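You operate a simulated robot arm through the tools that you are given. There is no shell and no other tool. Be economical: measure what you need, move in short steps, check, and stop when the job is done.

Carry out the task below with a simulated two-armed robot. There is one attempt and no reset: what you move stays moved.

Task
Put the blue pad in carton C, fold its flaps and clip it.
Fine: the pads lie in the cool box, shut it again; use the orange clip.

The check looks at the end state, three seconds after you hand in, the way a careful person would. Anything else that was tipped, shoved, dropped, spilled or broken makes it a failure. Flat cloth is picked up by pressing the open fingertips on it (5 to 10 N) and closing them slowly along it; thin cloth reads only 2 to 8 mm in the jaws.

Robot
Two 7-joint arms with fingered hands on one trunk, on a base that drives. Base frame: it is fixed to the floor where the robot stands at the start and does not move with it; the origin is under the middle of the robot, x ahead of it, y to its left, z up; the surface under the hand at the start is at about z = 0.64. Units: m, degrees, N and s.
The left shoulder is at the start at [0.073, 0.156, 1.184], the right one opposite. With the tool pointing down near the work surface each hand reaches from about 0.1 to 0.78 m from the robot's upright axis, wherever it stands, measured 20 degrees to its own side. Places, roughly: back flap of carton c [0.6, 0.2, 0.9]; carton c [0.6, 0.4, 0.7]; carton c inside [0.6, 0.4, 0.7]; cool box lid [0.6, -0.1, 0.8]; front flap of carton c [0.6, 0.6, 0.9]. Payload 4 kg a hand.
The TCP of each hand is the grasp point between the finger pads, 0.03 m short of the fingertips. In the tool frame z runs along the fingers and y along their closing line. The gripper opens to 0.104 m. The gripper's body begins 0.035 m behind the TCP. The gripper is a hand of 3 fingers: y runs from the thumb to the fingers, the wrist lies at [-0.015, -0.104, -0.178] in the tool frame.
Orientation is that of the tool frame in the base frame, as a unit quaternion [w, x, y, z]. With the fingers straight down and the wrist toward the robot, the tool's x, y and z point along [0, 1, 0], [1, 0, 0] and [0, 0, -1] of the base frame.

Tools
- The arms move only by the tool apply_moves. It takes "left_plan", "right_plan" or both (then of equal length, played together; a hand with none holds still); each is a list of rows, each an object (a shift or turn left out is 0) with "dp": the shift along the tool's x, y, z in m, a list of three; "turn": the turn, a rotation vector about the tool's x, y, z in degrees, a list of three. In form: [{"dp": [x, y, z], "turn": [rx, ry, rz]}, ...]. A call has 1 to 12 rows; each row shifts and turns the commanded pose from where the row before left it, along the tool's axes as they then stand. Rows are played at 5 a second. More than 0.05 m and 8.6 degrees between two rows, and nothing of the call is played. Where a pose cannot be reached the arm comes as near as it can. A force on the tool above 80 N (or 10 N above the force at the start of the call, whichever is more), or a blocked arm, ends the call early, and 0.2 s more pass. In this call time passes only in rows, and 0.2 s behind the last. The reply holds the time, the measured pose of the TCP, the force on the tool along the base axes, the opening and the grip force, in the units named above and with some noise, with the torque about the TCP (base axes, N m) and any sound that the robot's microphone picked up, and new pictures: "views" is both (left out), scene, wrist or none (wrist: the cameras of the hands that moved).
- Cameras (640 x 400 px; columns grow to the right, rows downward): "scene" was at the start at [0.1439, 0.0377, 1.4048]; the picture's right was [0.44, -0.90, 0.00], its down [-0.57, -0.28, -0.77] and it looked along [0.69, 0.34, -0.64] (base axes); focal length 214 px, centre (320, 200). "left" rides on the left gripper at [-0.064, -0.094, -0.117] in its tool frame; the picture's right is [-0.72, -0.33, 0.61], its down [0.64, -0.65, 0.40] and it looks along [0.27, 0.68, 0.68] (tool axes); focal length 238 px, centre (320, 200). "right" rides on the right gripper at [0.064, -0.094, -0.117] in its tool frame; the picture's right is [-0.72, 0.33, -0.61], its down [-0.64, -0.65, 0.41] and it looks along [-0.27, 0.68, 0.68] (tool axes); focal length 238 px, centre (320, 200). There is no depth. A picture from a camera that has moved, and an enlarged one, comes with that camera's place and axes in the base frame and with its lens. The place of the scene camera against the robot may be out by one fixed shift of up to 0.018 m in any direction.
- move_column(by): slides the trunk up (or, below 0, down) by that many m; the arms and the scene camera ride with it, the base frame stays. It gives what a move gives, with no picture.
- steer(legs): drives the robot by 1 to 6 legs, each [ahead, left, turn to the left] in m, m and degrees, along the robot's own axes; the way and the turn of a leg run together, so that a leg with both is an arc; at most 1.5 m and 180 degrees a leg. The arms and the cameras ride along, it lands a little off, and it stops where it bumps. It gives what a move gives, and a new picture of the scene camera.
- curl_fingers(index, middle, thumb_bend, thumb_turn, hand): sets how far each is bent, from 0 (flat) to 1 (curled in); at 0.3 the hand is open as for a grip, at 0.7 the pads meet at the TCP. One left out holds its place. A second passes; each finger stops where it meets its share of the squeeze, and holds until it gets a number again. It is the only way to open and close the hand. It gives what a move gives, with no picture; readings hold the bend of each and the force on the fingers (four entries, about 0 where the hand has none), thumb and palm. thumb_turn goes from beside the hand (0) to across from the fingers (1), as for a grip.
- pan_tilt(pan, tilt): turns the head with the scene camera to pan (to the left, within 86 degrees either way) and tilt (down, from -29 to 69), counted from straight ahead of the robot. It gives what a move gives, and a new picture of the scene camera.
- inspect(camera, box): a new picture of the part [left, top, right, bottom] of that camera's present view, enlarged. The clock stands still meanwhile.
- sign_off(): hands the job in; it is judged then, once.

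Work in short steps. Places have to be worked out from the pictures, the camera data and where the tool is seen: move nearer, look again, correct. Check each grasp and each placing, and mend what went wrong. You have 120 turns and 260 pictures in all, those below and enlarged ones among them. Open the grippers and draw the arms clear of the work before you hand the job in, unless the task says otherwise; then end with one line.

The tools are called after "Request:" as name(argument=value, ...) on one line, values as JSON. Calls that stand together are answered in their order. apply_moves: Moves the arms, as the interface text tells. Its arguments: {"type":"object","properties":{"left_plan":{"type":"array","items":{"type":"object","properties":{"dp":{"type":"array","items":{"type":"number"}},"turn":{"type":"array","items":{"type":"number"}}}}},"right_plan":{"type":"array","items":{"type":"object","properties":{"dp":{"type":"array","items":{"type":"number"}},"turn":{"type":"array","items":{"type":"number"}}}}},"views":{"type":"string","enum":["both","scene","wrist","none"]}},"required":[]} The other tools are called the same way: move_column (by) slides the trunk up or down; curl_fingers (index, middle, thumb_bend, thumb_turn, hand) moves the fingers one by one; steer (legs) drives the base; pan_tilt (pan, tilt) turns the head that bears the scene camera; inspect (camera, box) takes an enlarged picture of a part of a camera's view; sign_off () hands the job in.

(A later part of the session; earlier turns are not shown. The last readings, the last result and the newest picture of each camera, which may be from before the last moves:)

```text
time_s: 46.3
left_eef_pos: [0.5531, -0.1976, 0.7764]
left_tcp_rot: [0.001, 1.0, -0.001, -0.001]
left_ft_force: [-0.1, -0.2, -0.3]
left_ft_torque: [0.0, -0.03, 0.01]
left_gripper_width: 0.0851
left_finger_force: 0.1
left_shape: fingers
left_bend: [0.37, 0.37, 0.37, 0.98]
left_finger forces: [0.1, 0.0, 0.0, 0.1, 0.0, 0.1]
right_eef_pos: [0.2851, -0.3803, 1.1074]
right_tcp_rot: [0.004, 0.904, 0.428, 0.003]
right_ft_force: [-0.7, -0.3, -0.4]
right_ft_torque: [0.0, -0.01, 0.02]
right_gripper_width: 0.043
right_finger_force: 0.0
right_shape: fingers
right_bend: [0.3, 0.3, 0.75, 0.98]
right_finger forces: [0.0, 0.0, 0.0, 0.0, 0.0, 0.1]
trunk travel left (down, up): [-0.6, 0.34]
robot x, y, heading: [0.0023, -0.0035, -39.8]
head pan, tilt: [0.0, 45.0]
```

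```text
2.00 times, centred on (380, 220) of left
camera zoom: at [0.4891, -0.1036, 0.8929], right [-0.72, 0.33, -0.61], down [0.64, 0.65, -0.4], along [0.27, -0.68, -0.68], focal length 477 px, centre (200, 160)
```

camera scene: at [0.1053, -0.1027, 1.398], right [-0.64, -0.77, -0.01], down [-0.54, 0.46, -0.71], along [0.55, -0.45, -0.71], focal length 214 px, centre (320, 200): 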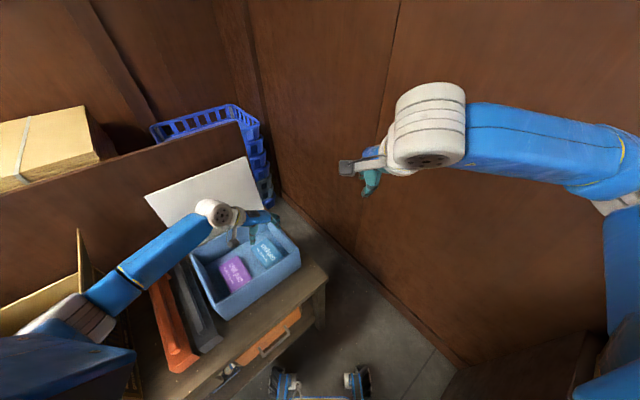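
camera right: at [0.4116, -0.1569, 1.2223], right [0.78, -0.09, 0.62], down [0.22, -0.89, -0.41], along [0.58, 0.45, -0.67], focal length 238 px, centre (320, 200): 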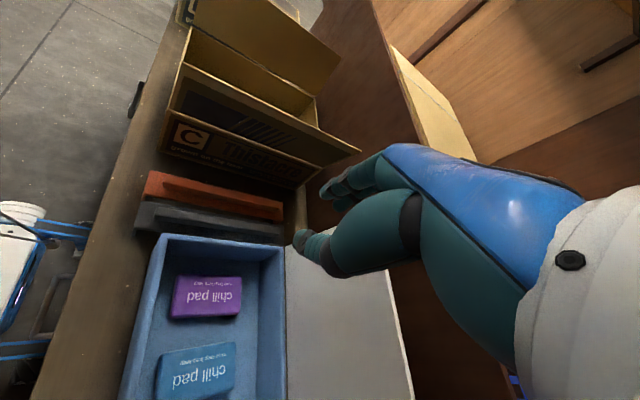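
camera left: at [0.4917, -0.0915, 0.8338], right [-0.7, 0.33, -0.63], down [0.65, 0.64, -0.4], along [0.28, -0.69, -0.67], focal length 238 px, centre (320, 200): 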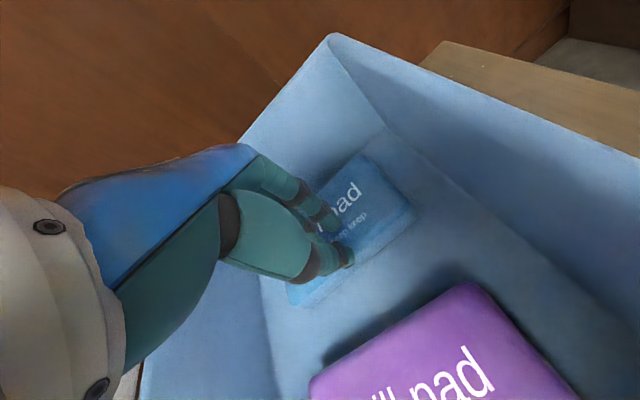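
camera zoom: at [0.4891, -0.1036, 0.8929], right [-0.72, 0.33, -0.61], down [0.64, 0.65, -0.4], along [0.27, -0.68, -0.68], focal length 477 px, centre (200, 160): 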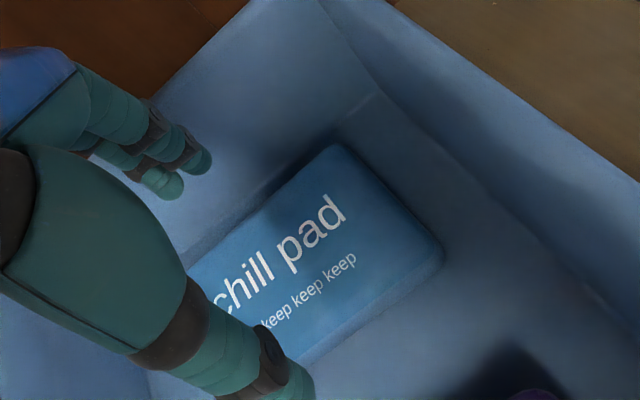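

The trunk sways briefly after moves, so I go slowly: shift to y −0.2105, settle, then descend gently in small rows.

Request:
apply_moves(left_plan=[{"dp": [0.003, 0.0065, 0]}, {"dp": [0, 0.0065, 0]}, {"dp": [0, 0, 0]}, {"dp": [0, 0, 0]}, {"dp": [0, 0, 0]}, {"dp": [0, 0, 0.008]}, {"dp": [0, 0, 0.008]}, {"dp": [0, 0, 0.008]}, {"dp": [0, 0, 0.008]}, {"dp": [0, 0, 0]}, {"dp": [0, 0, 0]}], views="wrist")

```text
time_s: 48.7
left_eef_pos: [0.5582, -0.208, 0.7426]
left_tcp_rot: [0.001, 1.0, 0.002, -0.001]
left_ft_force: [-0.4, -0.4, 0.8]
left_ft_torque: [-0.02, 0.01, 0.0]
left_gripper_width: 0.0851
left_finger_force: 0.1
left_shape: fingers
left_bend: [0.37, 0.37, 0.37, 0.98]
left_finger forces: [0.0, 0.0, 0.1, 0.0, 0.0, 0.1]
right_eef_pos: [0.2885, -0.3781, 1.1075]
right_tcp_rot: [0.003, 0.903, 0.429, 0.002]
right_ft_force: [0.2, -0.4, -1.1]
right_ft_torque: [-0.01, 0.0, 0.02]
right_gripper_width: 0.0428
right_finger_force: 0.1
right_shape: fingers
right_bend: [0.3, 0.3, 0.75, 0.98]
right_finger forces: [0.1, 0.0, 0.0, 0.0, 0.0, 0.0]
trunk travel left (down, up): [-0.6, 0.34]
robot x, y, heading: [0.0025, -0.0007, -39.6]
head pan, tilt: [0.0, 45.0]
camera left: at [0.4942, -0.1141, 0.86], right [-0.72, 0.32, -0.61], down [0.64, 0.65, -0.41], along [0.27, -0.68, -0.68], focal length 238 px, centre (320, 200)
```

left: 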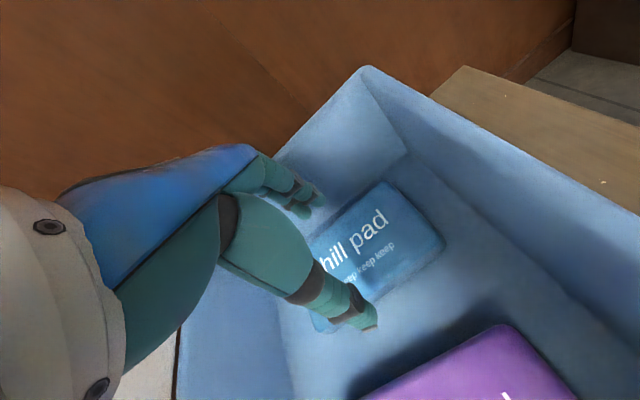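

Fingertips are below the rim with no contact. Continue down.

Request:
apply_moves(left_plan=[{"dp": [-0.001, 0.003, 0]}, {"dp": [0, 0, 0]}, {"dp": [0, 0, 0.008]}, {"dp": [0, 0, 0.008]}, {"dp": [0, 0, 0.008]}, {"dp": [0, 0, 0.006]}, {"dp": [0, 0, 0.006]}, {"dp": [0, 0, 0]}], views="wrist")

```text
time_s: 50.5
left_eef_pos: [0.5555, -0.2119, 0.7073]
left_tcp_rot: [0.0, 1.0, 0.0, -0.001]
left_ft_force: [0.3, -1.2, -0.1]
left_ft_torque: [-0.05, -0.01, 0.01]
left_gripper_width: 0.0864
left_finger_force: 0.1
left_shape: fingers
left_bend: [0.36, 0.37, 0.37, 0.98]
left_finger forces: [0.7, 0.0, 0.1, 0.0, 0.1, 0.0]
right_eef_pos: [0.2876, -0.3779, 1.1076]
right_tcp_rot: [0.004, 0.904, 0.428, 0.003]
right_ft_force: [0.4, -0.2, -1.0]
right_ft_torque: [-0.01, 0.01, -0.01]
right_gripper_width: 0.0427
right_finger_force: 0.1
right_shape: fingers
right_bend: [0.3, 0.3, 0.75, 0.98]
right_finger forces: [0.1, 0.1, 0.0, 0.1, 0.1, 0.0]
trunk travel left (down, up): [-0.6, 0.34]
robot x, y, heading: [0.0038, -0.002, -39.6]
head pan, tilt: [0.0, 45.0]
camera left: at [0.4928, -0.1181, 0.8238], right [-0.72, 0.33, -0.61], down [0.64, 0.65, -0.41], along [0.27, -0.68, -0.68], focal length 238 px, centre (320, 200)
```

left: 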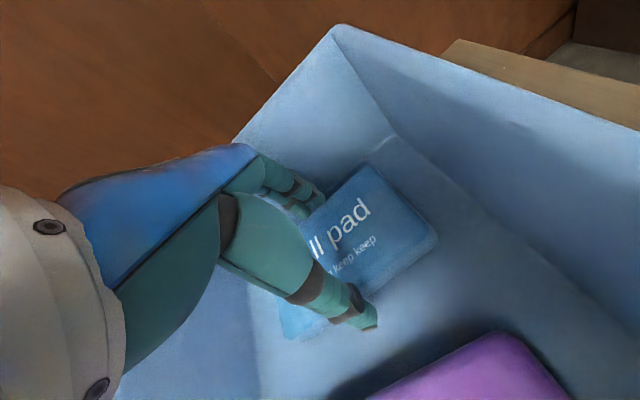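

Fingertips now flank the pad. 1 cm more, then close.

Request:
apply_moves(left_plan=[{"dp": [0, 0, 0.005]}, {"dp": [0, 0, 0.005]}, {"dp": [0, 0, 0.003]}], views="none")

Request:
curl_fingers(hand="left", index=0.5, middle=0.5, thumb_bend=0.5)

Request:
inspect(camera="left", box=[220, 120, 540, 320])

```text
time_s: 51.3
left_eef_pos: [0.5556, -0.212, 0.6942]
left_tcp_rot: [-0.002, 1.0, 0.0, -0.001]
left_ft_force: [-0.6, -0.1, 0.6]
left_ft_torque: [-0.02, 0.01, 0.01]
left_gripper_width: 0.0868
left_finger_force: 0.4
left_shape: fingers
left_bend: [0.36, 0.37, 0.37, 0.98]
left_finger forces: [0.7, 0.0, 0.1, 0.0, 0.3, 0.0]
right_eef_pos: [0.2873, -0.3794, 1.1066]
right_tcp_rot: [0.004, 0.904, 0.428, 0.004]
right_ft_force: [-0.6, -0.4, 0.1]
right_ft_torque: [-0.05, -0.01, 0.0]
right_gripper_width: 0.0429
right_finger_force: 0.0
right_shape: fingers
right_bend: [0.3, 0.3, 0.75, 0.98]
right_finger forces: [0.1, 0.0, 0.0, 0.1, 0.1, 0.0]
trunk travel left (down, up): [-0.6, 0.34]
robot x, y, heading: [0.0022, -0.0016, -39.6]
head pan, tilt: [0.0, 45.0]
```

```text
time_s: 52.3
left_eef_pos: [0.5557, -0.2109, 0.6946]
left_tcp_rot: [0.0, 1.0, 0.001, -0.001]
left_ft_force: [0.4, -2.0, 4.9]
left_ft_torque: [-0.36, -0.05, -0.01]
left_gripper_width: 0.0796
left_finger_force: 16.5
left_shape: fingers
left_bend: [0.4, 0.44, 0.4, 0.97]
left_finger forces: [9.7, 10.0, 0.0, 0.0, 13.4, 0.0]
right_eef_pos: [0.2881, -0.3785, 1.1087]
right_tcp_rot: [0.003, 0.904, 0.427, 0.005]
right_ft_force: [0.6, -0.2, -0.4]
right_ft_torque: [-0.01, 0.0, 0.01]
right_gripper_width: 0.0427
right_finger_force: 0.1
right_shape: fingers
right_bend: [0.3, 0.3, 0.75, 0.98]
right_finger forces: [0.1, 0.0, 0.1, 0.0, 0.1, 0.0]
trunk travel left (down, up): [-0.6, 0.34]
robot x, y, heading: [0.0034, -0.0031, -39.6]
head pan, tilt: [0.0, 45.0]
```

```text
2.00 times, centred on (380, 220) of left
camera zoom: at [0.4926, -0.1181, 0.8115], right [-0.72, 0.33, -0.61], down [0.64, 0.65, -0.41], along [0.27, -0.68, -0.68], focal length 477 px, centre (200, 160)
```

zoom: 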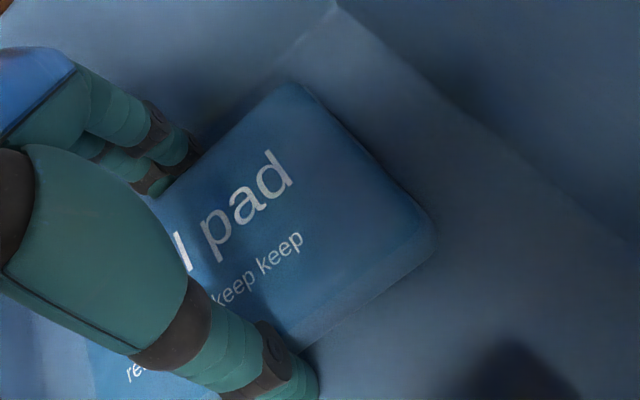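

Grip established (≈80 mm, 16 N). Tighten slightly and lift slowly.

Request:
curl_fingers(hand="left", index=0.56, middle=0.56, thumb_bend=0.56)

Request:
apply_moves(left_plan=[{"dp": [0, -0.004, -0.01]}, {"dp": [0, -0.004, -0.015]}, {"dp": [0, -0.004, -0.02]}, {"dp": [0, 0, -0.03]}, {"dp": [0, 0, -0.03]}], views="both")

```text
time_s: 53.3
left_eef_pos: [0.556, -0.2115, 0.6949]
left_tcp_rot: [0.001, 1.0, 0.001, 0.0]
left_ft_force: [-0.8, -3.1, 8.2]
left_ft_torque: [-0.57, -0.1, -0.01]
left_gripper_width: 0.0783
left_finger_force: 24.9
left_shape: fingers
left_bend: [0.41, 0.45, 0.41, 0.96]
left_finger forces: [14.0, 15.5, 0.1, 0.1, 20.2, 0.0]
right_eef_pos: [0.2872, -0.378, 1.1087]
right_tcp_rot: [0.004, 0.904, 0.428, 0.003]
right_ft_force: [0.1, 0.6, -0.1]
right_ft_torque: [-0.01, 0.02, -0.03]
right_gripper_width: 0.0428
right_finger_force: 0.0
right_shape: fingers
right_bend: [0.3, 0.3, 0.75, 0.98]
right_finger forces: [0.0, 0.0, 0.0, 0.1, 0.1, 0.0]
trunk travel left (down, up): [-0.6, 0.34]
robot x, y, heading: [0.0005, 0.0005, -39.8]
head pan, tilt: [0.0, 45.0]
```

```text
time_s: 54.5
left_eef_pos: [0.5572, -0.1989, 0.7988]
left_tcp_rot: [0.0, 1.0, 0.001, -0.001]
left_ft_force: [0.5, 1.4, -2.3]
left_ft_torque: [-0.01, 0.01, 0.0]
left_gripper_width: 0.0786
left_finger_force: 20.8
left_shape: fingers
left_bend: [0.41, 0.47, 0.41, 0.96]
left_finger forces: [12.2, 8.4, 0.0, 0.0, 20.9, 0.1]
right_eef_pos: [0.2871, -0.3778, 1.1077]
right_tcp_rot: [0.004, 0.904, 0.428, 0.002]
right_ft_force: [-0.2, 0.7, 0.9]
right_ft_torque: [-0.01, -0.01, 0.01]
right_gripper_width: 0.0426
right_finger_force: 0.0
right_shape: fingers
right_bend: [0.3, 0.3, 0.75, 0.98]
right_finger forces: [0.0, 0.0, 0.0, 0.0, 0.1, 0.1]
trunk travel left (down, up): [-0.6, 0.34]
robot x, y, heading: [0.0025, -0.0028, -39.9]
head pan, tilt: [0.0, 45.0]
camera scene: at [0.119, -0.0898, 1.3966], right [-0.64, -0.77, 0.0], down [-0.55, 0.45, -0.71], along [0.54, -0.45, -0.71], focal length 214 px, centre (320, 200)
camera left: at [0.4933, -0.1058, 0.9155], right [-0.72, 0.33, -0.61], down [0.64, 0.65, -0.41], along [0.27, -0.68, -0.68], focal length 238 px, centre (320, 200)
```

scene: 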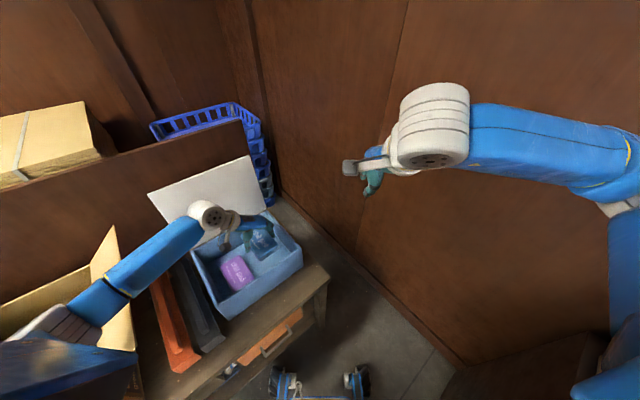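
left: 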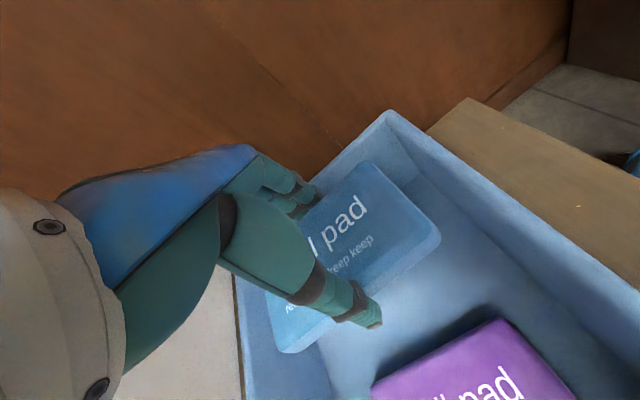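

Pad is held. (The forearm pushed the carton's right flap outward a bit; I'll lift straight up to free it.)

Request:
apply_moves(left_plan=[{"dp": [0, 0, -0.04]}, {"dp": [0, 0, -0.04]}, {"dp": [0, 0, -0.04]}, {"dp": [0, 0, -0.04]}, {"dp": [0, 0, -0.04]}, {"dp": [0, 0, -0.04]}, {"dp": [0, 0, -0.04]}], views="both")

```text
time_s: 56.1
left_eef_pos: [0.5562, -0.1998, 1.0792]
left_tcp_rot: [0.0, 1.0, 0.001, -0.002]
left_ft_force: [-1.0, 0.0, -1.8]
left_ft_torque: [-0.05, 0.01, 0.01]
left_gripper_width: 0.0787
left_finger_force: 20.5
left_shape: fingers
left_bend: [0.41, 0.47, 0.41, 0.96]
left_finger forces: [12.0, 8.4, 0.1, 0.0, 20.6, 0.0]
right_eef_pos: [0.2878, -0.3781, 1.1087]
right_tcp_rot: [0.003, 0.904, 0.428, 0.003]
right_ft_force: [-0.2, -0.1, 0.0]
right_ft_torque: [0.01, 0.0, 0.0]
right_gripper_width: 0.0425
right_finger_force: 0.0
right_shape: fingers
right_bend: [0.3, 0.3, 0.75, 0.98]
right_finger forces: [0.0, 0.0, 0.0, 0.0, 0.0, 0.1]
trunk travel left (down, up): [-0.6, 0.34]
robot x, y, heading: [-0.0003, -0.0004, -39.3]
head pan, tilt: [0.0, 45.0]
camera scene: at [0.1194, -0.0898, 1.3966], right [-0.64, -0.77, 0.0], down [-0.55, 0.45, -0.71], along [0.54, -0.45, -0.71], focal length 214 px, centre (320, 200)
camera left: at [0.4935, -0.1054, 1.1953], right [-0.72, 0.33, -0.61], down [0.64, 0.65, -0.41], along [0.27, -0.68, -0.68], focal length 238 px, centre (320, 200)
```

scene: 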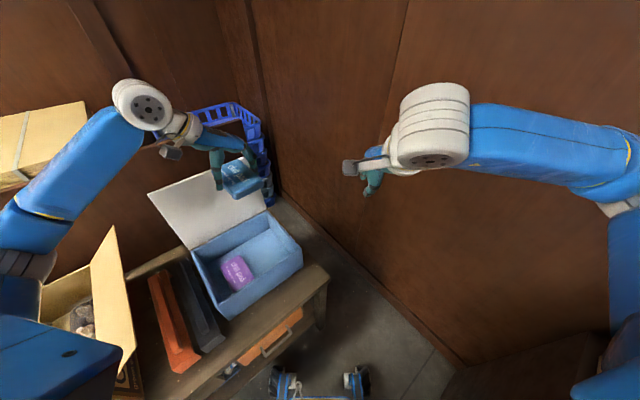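
left: 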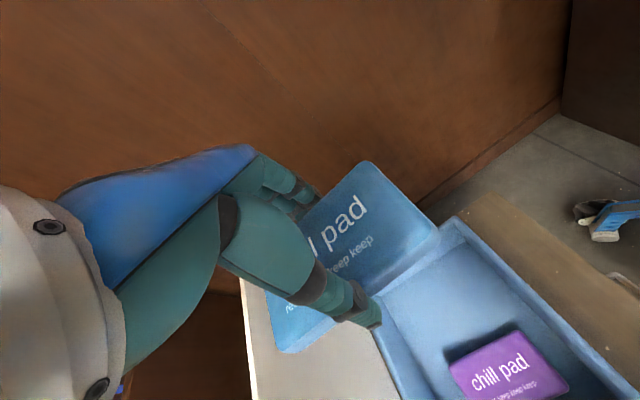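

Pad clear. Turn the robot back to face straight ahead.

Request:
steer(legs=[[0, 0, 39.5]])

Request:
pan_tilt(pan=25, tilt=48)

```text
time_s: 58.4
left_eef_pos: [0.5546, 0.202, 1.0772]
left_tcp_rot: [0.0, 0.94, 0.341, -0.001]
left_ft_force: [0.2, 0.6, -2.0]
left_ft_torque: [-0.04, 0.0, 0.01]
left_gripper_width: 0.0784
left_finger_force: 20.2
left_shape: fingers
left_bend: [0.41, 0.47, 0.41, 0.96]
left_finger forces: [11.9, 8.4, 0.0, 0.1, 20.4, 0.0]
right_eef_pos: [0.4633, -0.1067, 1.1076]
right_tcp_rot: [0.003, 0.703, 0.711, 0.004]
right_ft_force: [0.2, 0.1, -0.7]
right_ft_torque: [-0.02, 0.0, -0.01]
right_gripper_width: 0.0426
right_finger_force: 0.1
right_shape: fingers
right_bend: [0.3, 0.3, 0.75, 0.98]
right_finger forces: [0.0, 0.0, 0.1, 0.0, 0.0, 0.1]
trunk travel left (down, up): [-0.6, 0.34]
robot x, y, heading: [0.0033, -0.0022, 0.5]
head pan, tilt: [0.0, 45.0]
camera scene: at [0.151, -0.0037, 1.3966], right [0.0, -1.0, 0.0], down [-0.71, 0.0, -0.7], along [0.7, 0.0, -0.71], focal length 214 px, centre (320, 200)
```

scene: 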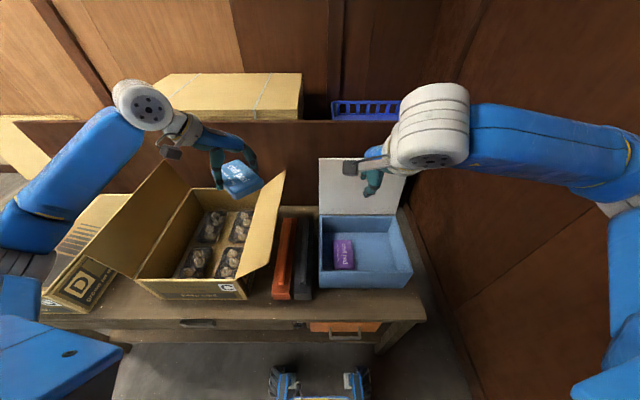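

```text
time_s: 59.2
left_eef_pos: [0.5533, 0.2035, 1.079]
left_tcp_rot: [0.002, 0.94, 0.341, -0.001]
left_ft_force: [-0.4, -0.2, -1.6]
left_ft_torque: [0.0, 0.0, 0.01]
left_gripper_width: 0.0783
left_finger_force: 20.3
left_shape: fingers
left_bend: [0.41, 0.47, 0.41, 0.96]
left_finger forces: [11.8, 8.4, 0.0, 0.0, 20.5, 0.0]
right_eef_pos: [0.4611, -0.1069, 1.1079]
right_tcp_rot: [0.003, 0.703, 0.711, 0.004]
right_ft_force: [-0.1, -0.3, -0.1]
right_ft_torque: [0.01, -0.02, -0.01]
right_gripper_width: 0.043
right_finger_force: 0.1
right_shape: fingers
right_bend: [0.3, 0.3, 0.75, 0.98]
right_finger forces: [0.1, 0.1, 0.1, 0.0, 0.1, 0.1]
trunk travel left (down, up): [-0.6, 0.34]
robot x, y, heading: [0.0035, -0.0005, 0.6]
head pan, tilt: [25.0, 48.0]
camera scene: at [0.1407, 0.0308, 1.3924], right [0.42, -0.91, 0.0], down [-0.67, -0.32, -0.67], along [0.6, 0.28, -0.74], focal length 214 px, centre (320, 200)
```

scene: 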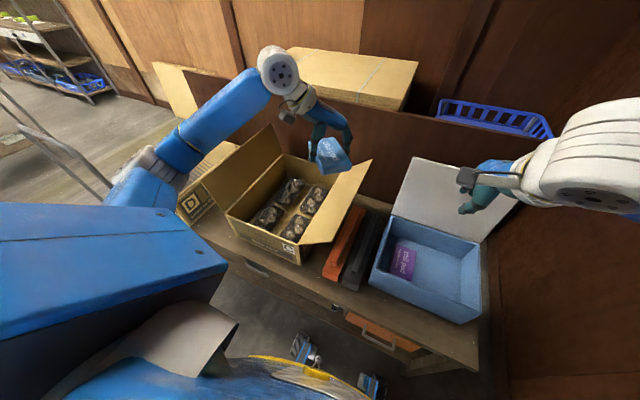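

Drive a bit ahead-left so the carton is well in reach, then yaw the hand back.

Request:
steer(legs=[[0.05, 0.15, -0.5]])

Request:
apply_moves(left_plan=[{"turn": [0, 0, -8.4]}, {"turn": [0, 0, -8.4]}, {"turn": [0, 0, -8.4]}, {"turn": [0, 0, -8.4]}, {"turn": [0, 0, -8.4]}, {"turn": [0, 0, -8]}], views="both")

```text
time_s: 60.7
left_eef_pos: [0.605, 0.3399, 1.0815]
left_tcp_rot: [-0.003, 0.942, 0.337, 0.002]
left_ft_force: [-0.4, -1.2, -1.6]
left_ft_torque: [0.01, 0.02, -0.01]
left_gripper_width: 0.0781
left_finger_force: 21.1
left_shape: fingers
left_bend: [0.41, 0.47, 0.41, 0.96]
left_finger forces: [12.0, 8.4, 0.0, 0.0, 20.5, 0.0]
right_eef_pos: [0.5096, 0.0308, 1.1074]
right_tcp_rot: [0.0, 0.706, 0.708, 0.007]
right_ft_force: [-0.5, -1.4, -0.1]
right_ft_torque: [0.06, 0.0, 0.03]
right_gripper_width: 0.0432
right_finger_force: 0.0
right_shape: fingers
right_bend: [0.3, 0.3, 0.75, 0.98]
right_finger forces: [0.0, 0.0, 0.0, 0.0, 0.1, 0.0]
trunk travel left (down, up): [-0.6, 0.34]
robot x, y, heading: [0.0508, 0.1504, -0.5]
head pan, tilt: [25.0, 48.0]
camera scene: at [0.1902, 0.1661, 1.3928], right [0.42, -0.91, -0.01], down [-0.68, -0.3, -0.67], along [0.61, 0.29, -0.74], focal length 214 px, centre (320, 200)
```

scene: 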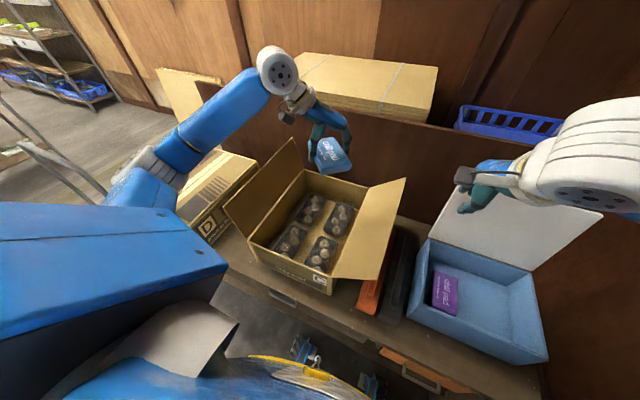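

```text
time_s: 62.1
left_eef_pos: [0.6035, 0.3442, 1.0808]
left_tcp_rot: [0.001, 0.71, 0.704, 0.0]
left_ft_force: [-0.1, -1.1, -1.9]
left_ft_torque: [0.03, 0.03, 0.02]
left_gripper_width: 0.0784
left_finger_force: 20.4
left_shape: fingers
left_bend: [0.41, 0.47, 0.41, 0.96]
left_finger forces: [11.9, 8.3, 0.0, 0.0, 20.5, 0.1]
right_eef_pos: [0.5094, 0.0351, 1.1084]
right_tcp_rot: [0.002, 0.706, 0.708, 0.005]
right_ft_force: [0.2, 0.5, -0.9]
right_ft_torque: [0.04, 0.02, 0.03]
right_gripper_width: 0.0429
right_finger_force: 0.1
right_shape: fingers
right_bend: [0.3, 0.3, 0.75, 0.98]
right_finger forces: [0.0, 0.1, 0.1, 0.0, 0.0, 0.0]
trunk travel left (down, up): [-0.6, 0.34]
robot x, y, heading: [0.0462, 0.1467, -0.2]
head pan, tilt: [25.0, 48.0]
camera scene: at [0.1917, 0.1736, 1.3925], right [0.42, -0.91, 0.0], down [-0.68, -0.31, -0.67], along [0.61, 0.28, -0.74], focal length 214 px, centre (320, 200)
camera left: at [0.5087, 0.2804, 1.1969], right [-0.33, -0.72, -0.61], down [-0.65, 0.65, -0.41], along [0.69, 0.26, -0.68], focal length 238 px, centre (320, 200)
```

scene: 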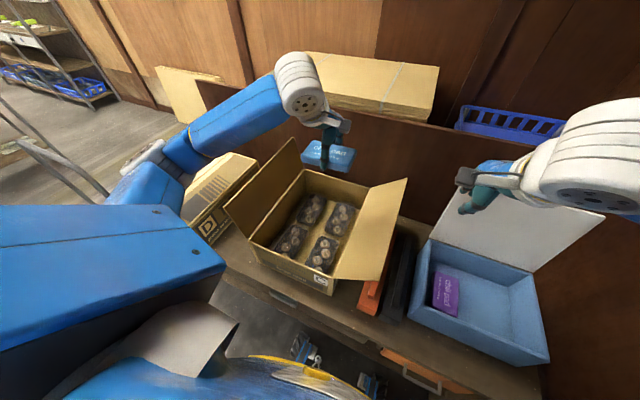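
left: 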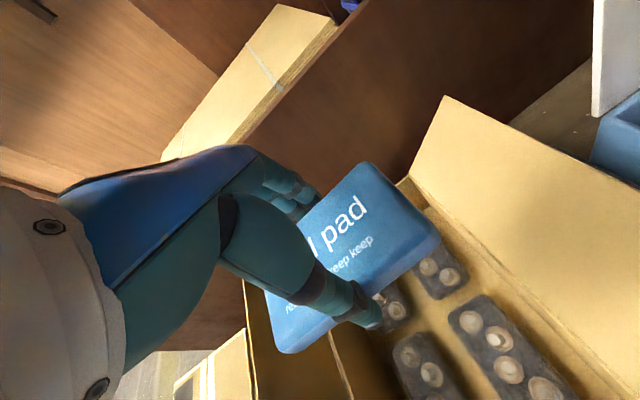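

Closer look at the carton interior for placing.

Request:
inspect(camera="scene", box=[215, 130, 415, 300])

```text
2.35 times, centred on (315, 215) of scene
camera zoom: at [0.1917, 0.1736, 1.3925], right [0.42, -0.91, 0.0], down [-0.68, -0.31, -0.67], along [0.61, 0.28, -0.74], focal length 505 px, centre (332, 165)
```

zoom: 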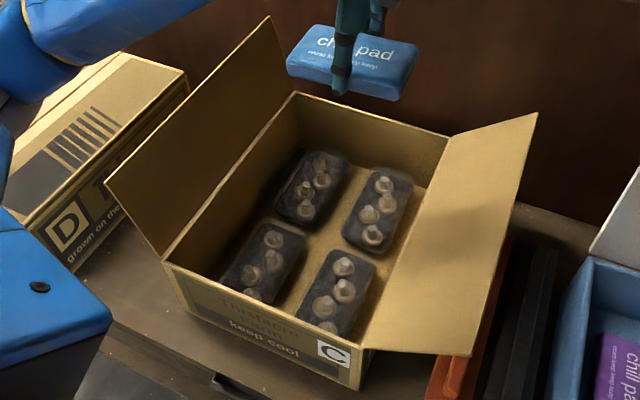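

Carton spans x 0.43–0.825, y 0.245–0.54, with trays around x 0.525/0.695 and y 0.32/0.447. I'll lay the pad across the two far trays at (0.692, 0.38).

Request:
apply_moves(left_plan=[{"dp": [0.012, 0.0295, 0]}, {"dp": [0.012, 0.0295, 0]}, {"dp": [0.012, 0.0295, 0]}, {"dp": [0, 0, 0.04]}, {"dp": [0, 0, 0.04]}, {"dp": [0, 0, 0.04]}, {"dp": [0, 0, 0.04]}, {"dp": [0, 0, 0.04]}, {"dp": [0, 0, 0.04]}], views="both")

```text
time_s: 64.1
left_eef_pos: [0.693, 0.3838, 0.8405]
left_tcp_rot: [0.003, 0.712, 0.702, -0.001]
left_ft_force: [0.2, 0.8, -3.1]
left_ft_torque: [-0.01, 0.03, -0.02]
left_gripper_width: 0.0782
left_finger_force: 20.6
left_shape: fingers
left_bend: [0.41, 0.47, 0.41, 0.96]
left_finger forces: [11.8, 8.3, 0.0, 0.1, 20.3, 0.1]
right_eef_pos: [0.5091, 0.0415, 1.1089]
right_tcp_rot: [0.005, 0.706, 0.708, 0.003]
right_ft_force: [0.7, -0.2, -0.3]
right_ft_torque: [0.02, 0.0, -0.02]
right_gripper_width: 0.0426
right_finger_force: 0.1
right_shape: fingers
right_bend: [0.3, 0.3, 0.75, 0.98]
right_finger forces: [0.0, 0.0, 0.1, 0.1, 0.0, 0.0]
trunk travel left (down, up): [-0.6, 0.34]
robot x, y, heading: [0.0527, 0.1473, -0.4]
head pan, tilt: [25.0, 48.0]
camera scene: at [0.1918, 0.1796, 1.3924], right [0.42, -0.91, 0.0], down [-0.68, -0.31, -0.67], along [0.61, 0.28, -0.75], focal length 214 px, centre (320, 200)
camera left: at [0.5986, 0.321, 0.9563], right [-0.33, -0.72, -0.61], down [-0.64, 0.65, -0.41], along [0.69, 0.26, -0.68], focal length 238 px, centre (320, 200)
```

scene: 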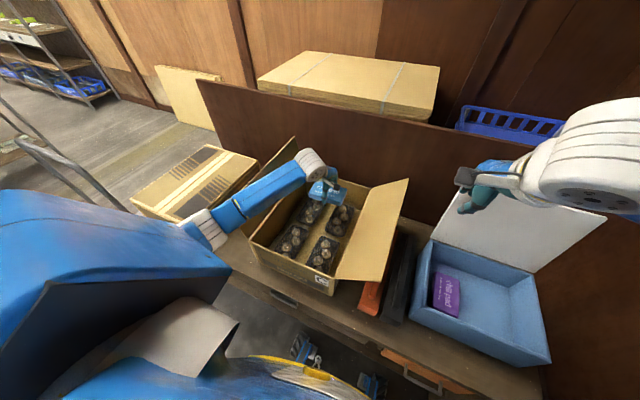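
left: 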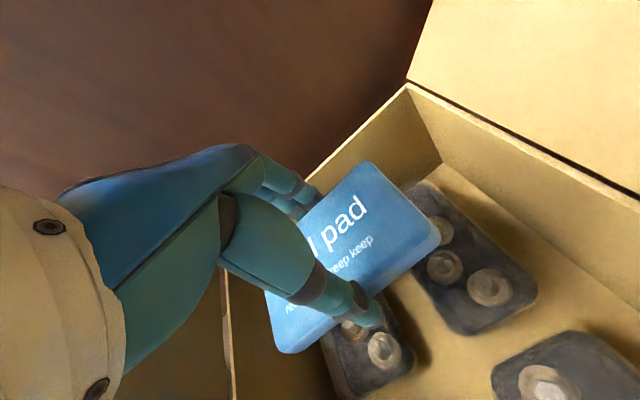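

Good clearance. Descend slowly until contact with the bottle tops.

Request:
apply_moves(left_plan=[{"dp": [0, 0, 0.02]}, {"dp": [0, 0, 0.02]}, {"dp": [0, 0, 0.02]}, {"dp": [0, 0, 0.01]}, {"dp": [0, 0, 0.01]}, {"dp": [0, 0, 0]}], views="both")

```text
time_s: 65.5
left_eef_pos: [0.6936, 0.3815, 0.7599]
left_tcp_rot: [0.003, 0.711, 0.703, 0.0]
left_ft_force: [-0.6, 0.2, -2.4]
left_ft_torque: [0.0, 0.0, 0.0]
left_gripper_width: 0.0781
left_finger_force: 20.6
left_shape: fingers
left_bend: [0.41, 0.47, 0.41, 0.96]
left_finger forces: [11.7, 8.2, 0.1, 0.1, 20.2, 0.0]
right_eef_pos: [0.5084, 0.0412, 1.1092]
right_tcp_rot: [0.004, 0.707, 0.708, 0.005]
right_ft_force: [0.0, -1.0, -0.8]
right_ft_torque: [0.01, 0.0, 0.02]
right_gripper_width: 0.0426
right_finger_force: 0.2
right_shape: fingers
right_bend: [0.3, 0.3, 0.75, 0.98]
right_finger forces: [0.0, 0.0, 0.1, 0.0, 0.0, 0.0]
trunk travel left (down, up): [-0.6, 0.34]
robot x, y, heading: [0.0523, 0.1444, -0.7]
head pan, tilt: [25.0, 48.0]
camera scene: at [0.1912, 0.1791, 1.3924], right [0.42, -0.91, 0.0], down [-0.68, -0.31, -0.67], along [0.61, 0.28, -0.74], focal length 214 px, centre (320, 200)
camera left: at [0.5982, 0.3199, 0.8762], right [-0.33, -0.72, -0.61], down [-0.65, 0.65, -0.41], along [0.69, 0.26, -0.68], focal length 238 px, centre (320, 200)
```

scene: 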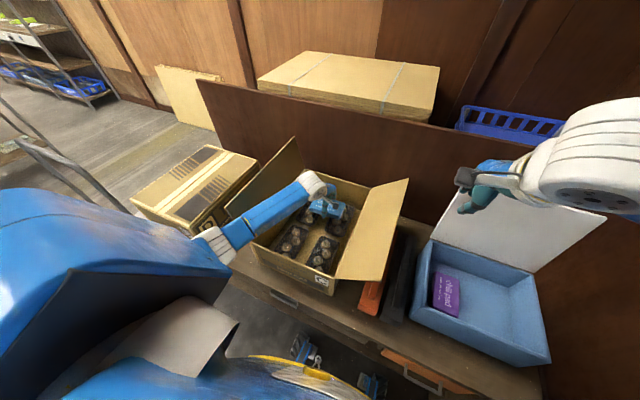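
left: 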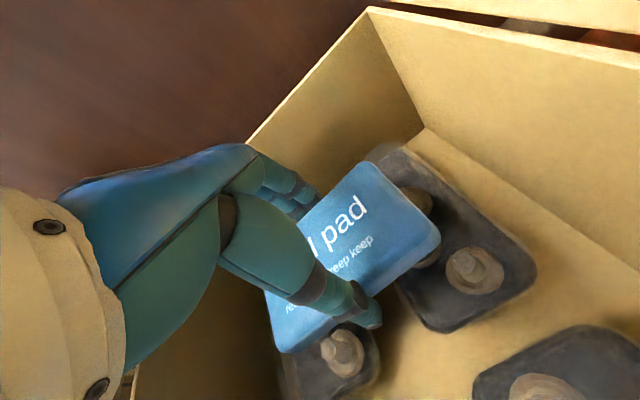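

No contact at 0.76. Continue with 6 mm steps.

Request:
apply_moves(left_plan=[{"dp": [0, 0, 0.007]}, {"dp": [0, 0, 0.007]}, {"dp": [0, 0, 0.006]}, {"dp": [0, 0, 0]}], views="wrist")

```text
time_s: 66.5
left_eef_pos: [0.6933, 0.3826, 0.7402]
left_tcp_rot: [0.002, 0.711, 0.703, -0.001]
left_ft_force: [-1.0, -0.3, -2.4]
left_ft_torque: [0.0, 0.0, -0.03]
left_gripper_width: 0.0779
left_finger_force: 20.0
left_shape: fingers
left_bend: [0.41, 0.47, 0.41, 0.96]
left_finger forces: [11.7, 8.3, 0.1, 0.0, 20.2, 0.1]
right_eef_pos: [0.5082, 0.0427, 1.1094]
right_tcp_rot: [0.004, 0.707, 0.707, 0.004]
right_ft_force: [-0.6, -0.4, -1.4]
right_ft_torque: [0.02, -0.01, -0.03]
right_gripper_width: 0.0429
right_finger_force: 0.1
right_shape: fingers
right_bend: [0.3, 0.3, 0.75, 0.98]
right_finger forces: [0.0, 0.0, 0.0, 0.0, 0.0, 0.0]
trunk travel left (down, up): [-0.6, 0.34]
robot x, y, heading: [0.0543, 0.1487, -0.5]
head pan, tilt: [25.0, 48.0]
camera left: at [0.5978, 0.3197, 0.8563], right [-0.33, -0.72, -0.61], down [-0.65, 0.65, -0.41], along [0.69, 0.26, -0.68], focal length 238 px, centre (320, 200)
```

left: 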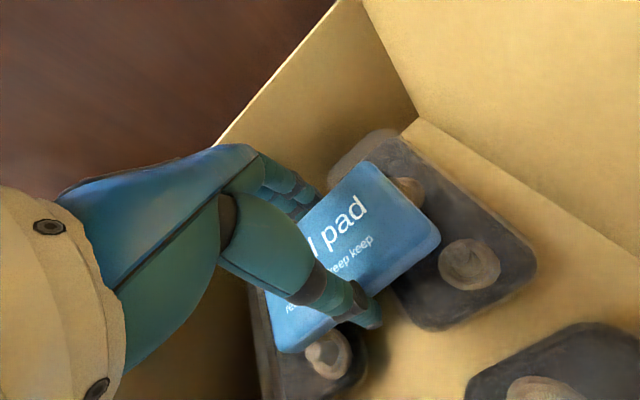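

Request:
apply_moves(left_plan=[{"dp": [0, 0, 0.005]}, {"dp": [0, 0, 0.005]}, {"dp": [0, 0, 0.004]}, {"dp": [0, 0, 0]}], views="wrist")

```text
time_s: 67.5
left_eef_pos: [0.6922, 0.3805, 0.7356]
left_tcp_rot: [0.009, 0.711, 0.703, 0.007]
left_ft_force: [3.3, 7.1, 40.7]
left_ft_torque: [0.28, -0.8, 0.23]
left_gripper_width: 0.0777
left_finger_force: 33.7
left_shape: fingers
left_bend: [0.41, 0.45, 0.42, 0.96]
left_finger forces: [14.4, 30.3, 0.1, 0.0, 22.2, 0.0]
right_eef_pos: [0.5031, 0.0401, 1.111]
right_tcp_rot: [0.006, 0.706, 0.708, 0.007]
right_ft_force: [0.2, -0.6, -0.3]
right_ft_torque: [-0.01, -0.02, -0.01]
right_gripper_width: 0.0427
right_finger_force: 0.0
right_shape: fingers
right_bend: [0.3, 0.3, 0.75, 0.98]
right_finger forces: [0.0, 0.1, 0.0, 0.1, 0.1, 0.0]
trunk travel left (down, up): [-0.6, 0.34]
robot x, y, heading: [0.0503, 0.1512, -0.2]
head pan, tilt: [25.0, 48.0]
camera left: at [0.5957, 0.3181, 0.8507], right [-0.32, -0.72, -0.62], down [-0.64, 0.65, -0.42], along [0.7, 0.26, -0.67], focal length 238 px, centre (320, 200)
```

left: 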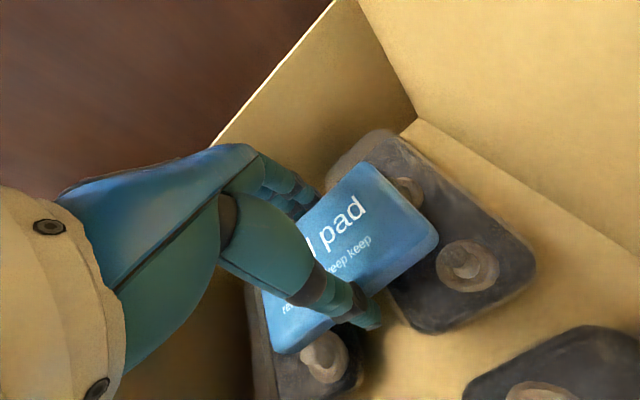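

Contact at ~0.738 (pad bottom on the produce). Ease 6 mm up, then open gently.

Request:
apply_moves(left_plan=[{"dp": [0, 0, -0.005]}, {"dp": [0, 0, 0]}], views="none")

Request:
curl_fingers(hand="left", index=0.3, middle=0.3, thumb_bend=0.3)

Request:
apply_moves(left_plan=[{"dp": [0, 0, -0.02]}, {"dp": [0, 0, -0.04]}, {"dp": [0, 0, -0.045]}, {"dp": [0, 0, -0.045]}, {"dp": [0, 0, -0.045]}, {"dp": [0, 0, -0.045]}, {"dp": [0, 0, -0.045]}], views="both")

```text
time_s: 68.1
left_eef_pos: [0.6915, 0.3805, 0.7361]
left_tcp_rot: [0.007, 0.712, 0.703, 0.003]
left_ft_force: [4.6, 5.6, 30.5]
left_ft_torque: [0.3, -1.08, 0.21]
left_gripper_width: 0.0778
left_finger_force: 30.8
left_shape: fingers
left_bend: [0.41, 0.45, 0.43, 0.96]
left_finger forces: [14.4, 27.6, 0.1, 0.1, 18.9, 0.0]
right_eef_pos: [0.505, 0.0398, 1.1104]
right_tcp_rot: [0.006, 0.706, 0.708, 0.005]
right_ft_force: [0.6, 0.0, 0.4]
right_ft_torque: [0.0, -0.01, -0.02]
right_gripper_width: 0.043
right_finger_force: 0.0
right_shape: fingers
right_bend: [0.3, 0.3, 0.75, 0.98]
right_finger forces: [0.0, 0.0, 0.0, 0.0, 0.0, 0.0]
trunk travel left (down, up): [-0.6, 0.34]
robot x, y, heading: [0.0487, 0.1496, -0.5]
head pan, tilt: [25.0, 48.0]
```

```text
time_s: 69.1
left_eef_pos: [0.69, 0.3804, 0.7326]
left_tcp_rot: [0.003, 0.711, 0.703, 0.0]
left_ft_force: [-3.0, -0.4, 10.6]
left_ft_torque: [0.12, -0.54, 0.06]
left_gripper_width: 0.1026
left_finger_force: 6.0
left_shape: fingers
left_bend: [0.3, 0.31, 0.3, 0.97]
left_finger forces: [0.1, 11.1, 0.1, 0.0, 0.0, 0.0]
right_eef_pos: [0.5065, 0.0386, 1.1103]
right_tcp_rot: [0.005, 0.707, 0.707, 0.004]
right_ft_force: [-0.7, -0.2, -0.8]
right_ft_torque: [-0.02, 0.0, 0.02]
right_gripper_width: 0.0425
right_finger_force: 0.1
right_shape: fingers
right_bend: [0.3, 0.3, 0.75, 0.98]
right_finger forces: [0.1, 0.1, 0.1, 0.1, 0.1, 0.0]
trunk travel left (down, up): [-0.6, 0.34]
robot x, y, heading: [0.0486, 0.1436, -0.2]
head pan, tilt: [25.0, 48.0]
```

```text
time_s: 70.7
left_eef_pos: [0.6927, 0.3823, 1.0177]
left_tcp_rot: [0.001, 0.711, 0.703, -0.001]
left_ft_force: [-0.3, -0.3, 0.3]
left_ft_torque: [-0.03, -0.04, 0.02]
left_gripper_width: 0.1027
left_finger_force: 0.1
left_shape: fingers
left_bend: [0.3, 0.3, 0.3, 0.97]
left_finger forces: [0.1, 0.0, 0.0, 0.0, 0.0, 0.0]
right_eef_pos: [0.5084, 0.0406, 1.1098]
right_tcp_rot: [0.004, 0.707, 0.707, 0.004]
right_ft_force: [0.0, -1.3, -0.2]
right_ft_torque: [0.0, -0.01, -0.04]
right_gripper_width: 0.0429
right_finger_force: 0.0
right_shape: fingers
right_bend: [0.3, 0.3, 0.75, 0.98]
right_finger forces: [0.0, 0.0, 0.0, 0.0, 0.1, 0.0]
trunk travel left (down, up): [-0.6, 0.34]
robot x, y, heading: [0.0505, 0.1516, -0.2]
head pan, tilt: [25.0, 48.0]
camera scene: at [0.1909, 0.1783, 1.3924], right [0.42, -0.91, 0.0], down [-0.68, -0.31, -0.67], along [0.61, 0.28, -0.74], focal length 214 px, centre (320, 200)
camera left: at [0.5975, 0.3205, 1.1331], right [-0.33, -0.72, -0.61], down [-0.65, 0.65, -0.41], along [0.69, 0.26, -0.68], focal length 238 px, centre (320, 200)
```

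scene: 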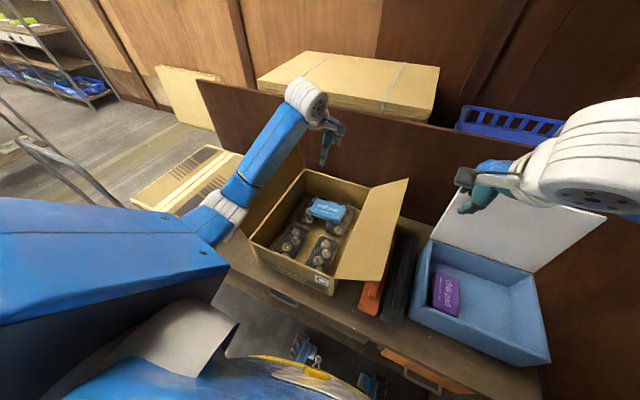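
left: 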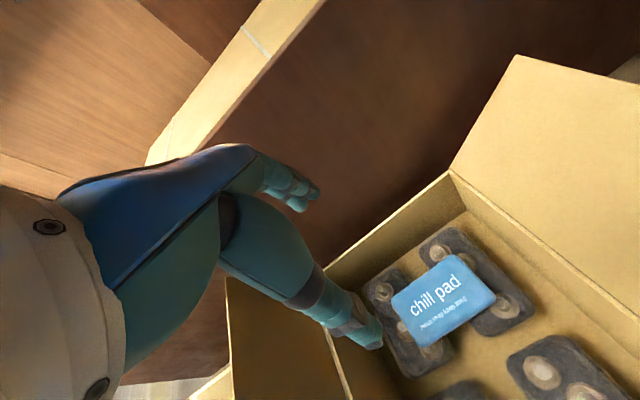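

The pad lies flat on the trays. Now to shut the cool box: raise/retract the left hand, drive back right and look at the lid.

Request:
apply_moves(left_plan=[{"dp": [0, -0.03, -0.03]}, {"dp": [0, -0.03, -0.03]}, {"dp": [0, -0.03, -0.03]}], views="none")

Request:
steer(legs=[[0, -0.17, 0]])

Request:
pan_tilt(pan=-8, tilt=40)

Request:
inspect(camera="right", box=[0, 0, 640, 400])

```text
time_s: 71.5
left_eef_pos: [0.6022, 0.3853, 1.1061]
left_tcp_rot: [0.003, 0.711, 0.703, -0.001]
left_ft_force: [-0.4, -0.7, 0.7]
left_ft_torque: [-0.07, -0.03, -0.02]
left_gripper_width: 0.1028
left_finger_force: 0.1
left_shape: fingers
left_bend: [0.3, 0.3, 0.3, 0.97]
left_finger forces: [0.0, 0.0, 0.1, 0.1, 0.0, 0.0]
right_eef_pos: [0.5082, 0.0403, 1.1097]
right_tcp_rot: [0.005, 0.706, 0.708, 0.004]
right_ft_force: [-0.4, 0.4, -0.1]
right_ft_torque: [0.0, 0.02, 0.01]
right_gripper_width: 0.0427
right_finger_force: 0.0
right_shape: fingers
right_bend: [0.3, 0.3, 0.75, 0.98]
right_finger forces: [0.0, 0.0, 0.1, 0.0, 0.1, 0.0]
trunk travel left (down, up): [-0.6, 0.34]
robot x, y, heading: [0.0513, 0.148, -0.8]
head pan, tilt: [25.0, 48.0]
```

```text
time_s: 72.9
left_eef_pos: [0.6026, 0.2186, 1.1056]
left_tcp_rot: [0.005, 0.712, 0.703, -0.003]
left_ft_force: [-0.3, 0.2, -0.6]
left_ft_torque: [0.0, 0.02, 0.02]
left_gripper_width: 0.1031
left_finger_force: 0.1
left_shape: fingers
left_bend: [0.3, 0.3, 0.3, 0.97]
left_finger forces: [0.1, 0.0, 0.1, 0.1, 0.0, 0.0]
right_eef_pos: [0.5083, -0.125, 1.1092]
right_tcp_rot: [0.007, 0.707, 0.707, 0.003]
right_ft_force: [-0.1, -0.5, 0.4]
right_ft_torque: [-0.06, 0.01, -0.02]
right_gripper_width: 0.0427
right_finger_force: 0.0
right_shape: fingers
right_bend: [0.3, 0.3, 0.75, 0.98]
right_finger forces: [0.1, 0.0, 0.0, 0.0, 0.0, 0.0]
trunk travel left (down, up): [-0.6, 0.34]
robot x, y, heading: [0.0479, -0.0248, -0.5]
head pan, tilt: [25.0, 48.0]
camera scene: at [0.1897, 0.0176, 1.3922], right [0.42, -0.91, 0.01], down [-0.68, -0.31, -0.67], along [0.61, 0.27, -0.75], focal length 214 px, centre (320, 200)
```

scene: 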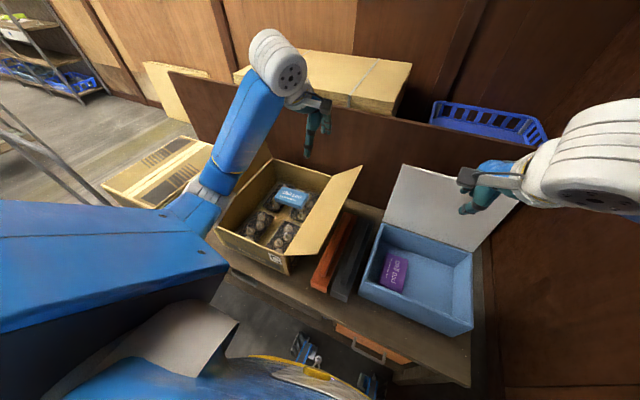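

```text
time_s: 73.9
left_eef_pos: [0.6015, 0.2073, 1.1092]
left_tcp_rot: [0.001, 0.712, 0.702, 0.001]
left_ft_force: [-0.2, -0.7, 0.5]
left_ft_torque: [-0.01, -0.02, 0.0]
left_gripper_width: 0.103
left_finger_force: 0.0
left_shape: fingers
left_bend: [0.3, 0.3, 0.3, 0.97]
left_finger forces: [0.0, 0.0, 0.1, 0.0, 0.0, 0.0]
right_eef_pos: [0.5045, -0.1369, 1.1099]
right_tcp_rot: [0.004, 0.707, 0.707, 0.007]
right_ft_force: [0.2, -0.5, -0.5]
right_ft_torque: [-0.01, 0.01, 0.01]
right_gripper_width: 0.043
right_finger_force: 0.0
right_shape: fingers
right_bend: [0.3, 0.3, 0.75, 0.98]
right_finger forces: [0.1, 0.0, 0.0, 0.1, 0.1, 0.1]
trunk travel left (down, up): [-0.6, 0.34]
robot x, y, heading: [0.0495, -0.0231, -0.4]
head pan, tilt: [-8.0, 40.0]
camera scene: at [0.2018, -0.0411, 1.4039], right [-0.15, -0.99, 0.0], down [-0.64, 0.1, -0.76], along [0.76, -0.11, -0.65], focal length 214 px, centre (320, 200)
```

scene: 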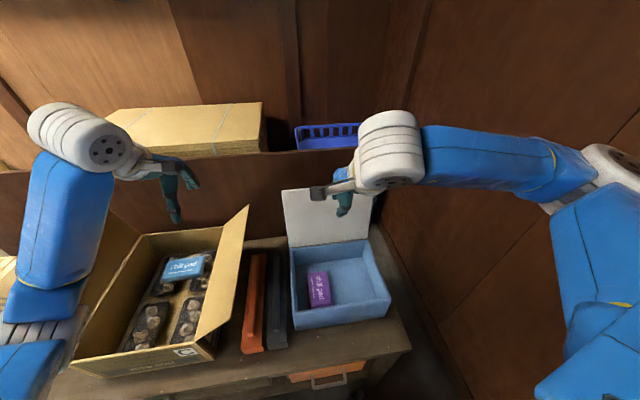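

```text
1.00 times, centred on (320, 200) of right (not enlarged: the box is as wide or as high as the picture)
camera zoom: at [0.4094, -0.0726, 1.2255], right [0.32, -0.72, 0.62], down [-0.65, -0.64, -0.42], along [0.69, -0.27, -0.67], focal length 238 px, centre (320, 200)
```

zoom: 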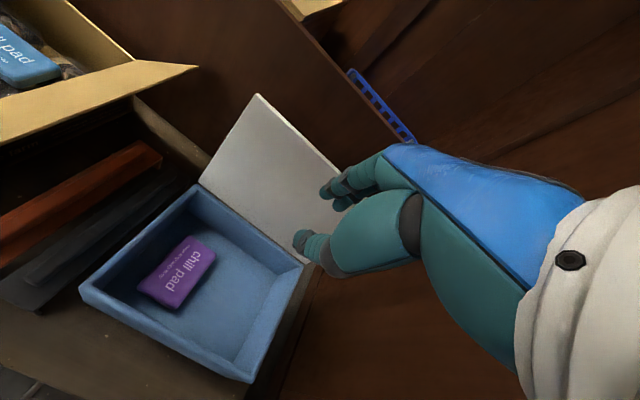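

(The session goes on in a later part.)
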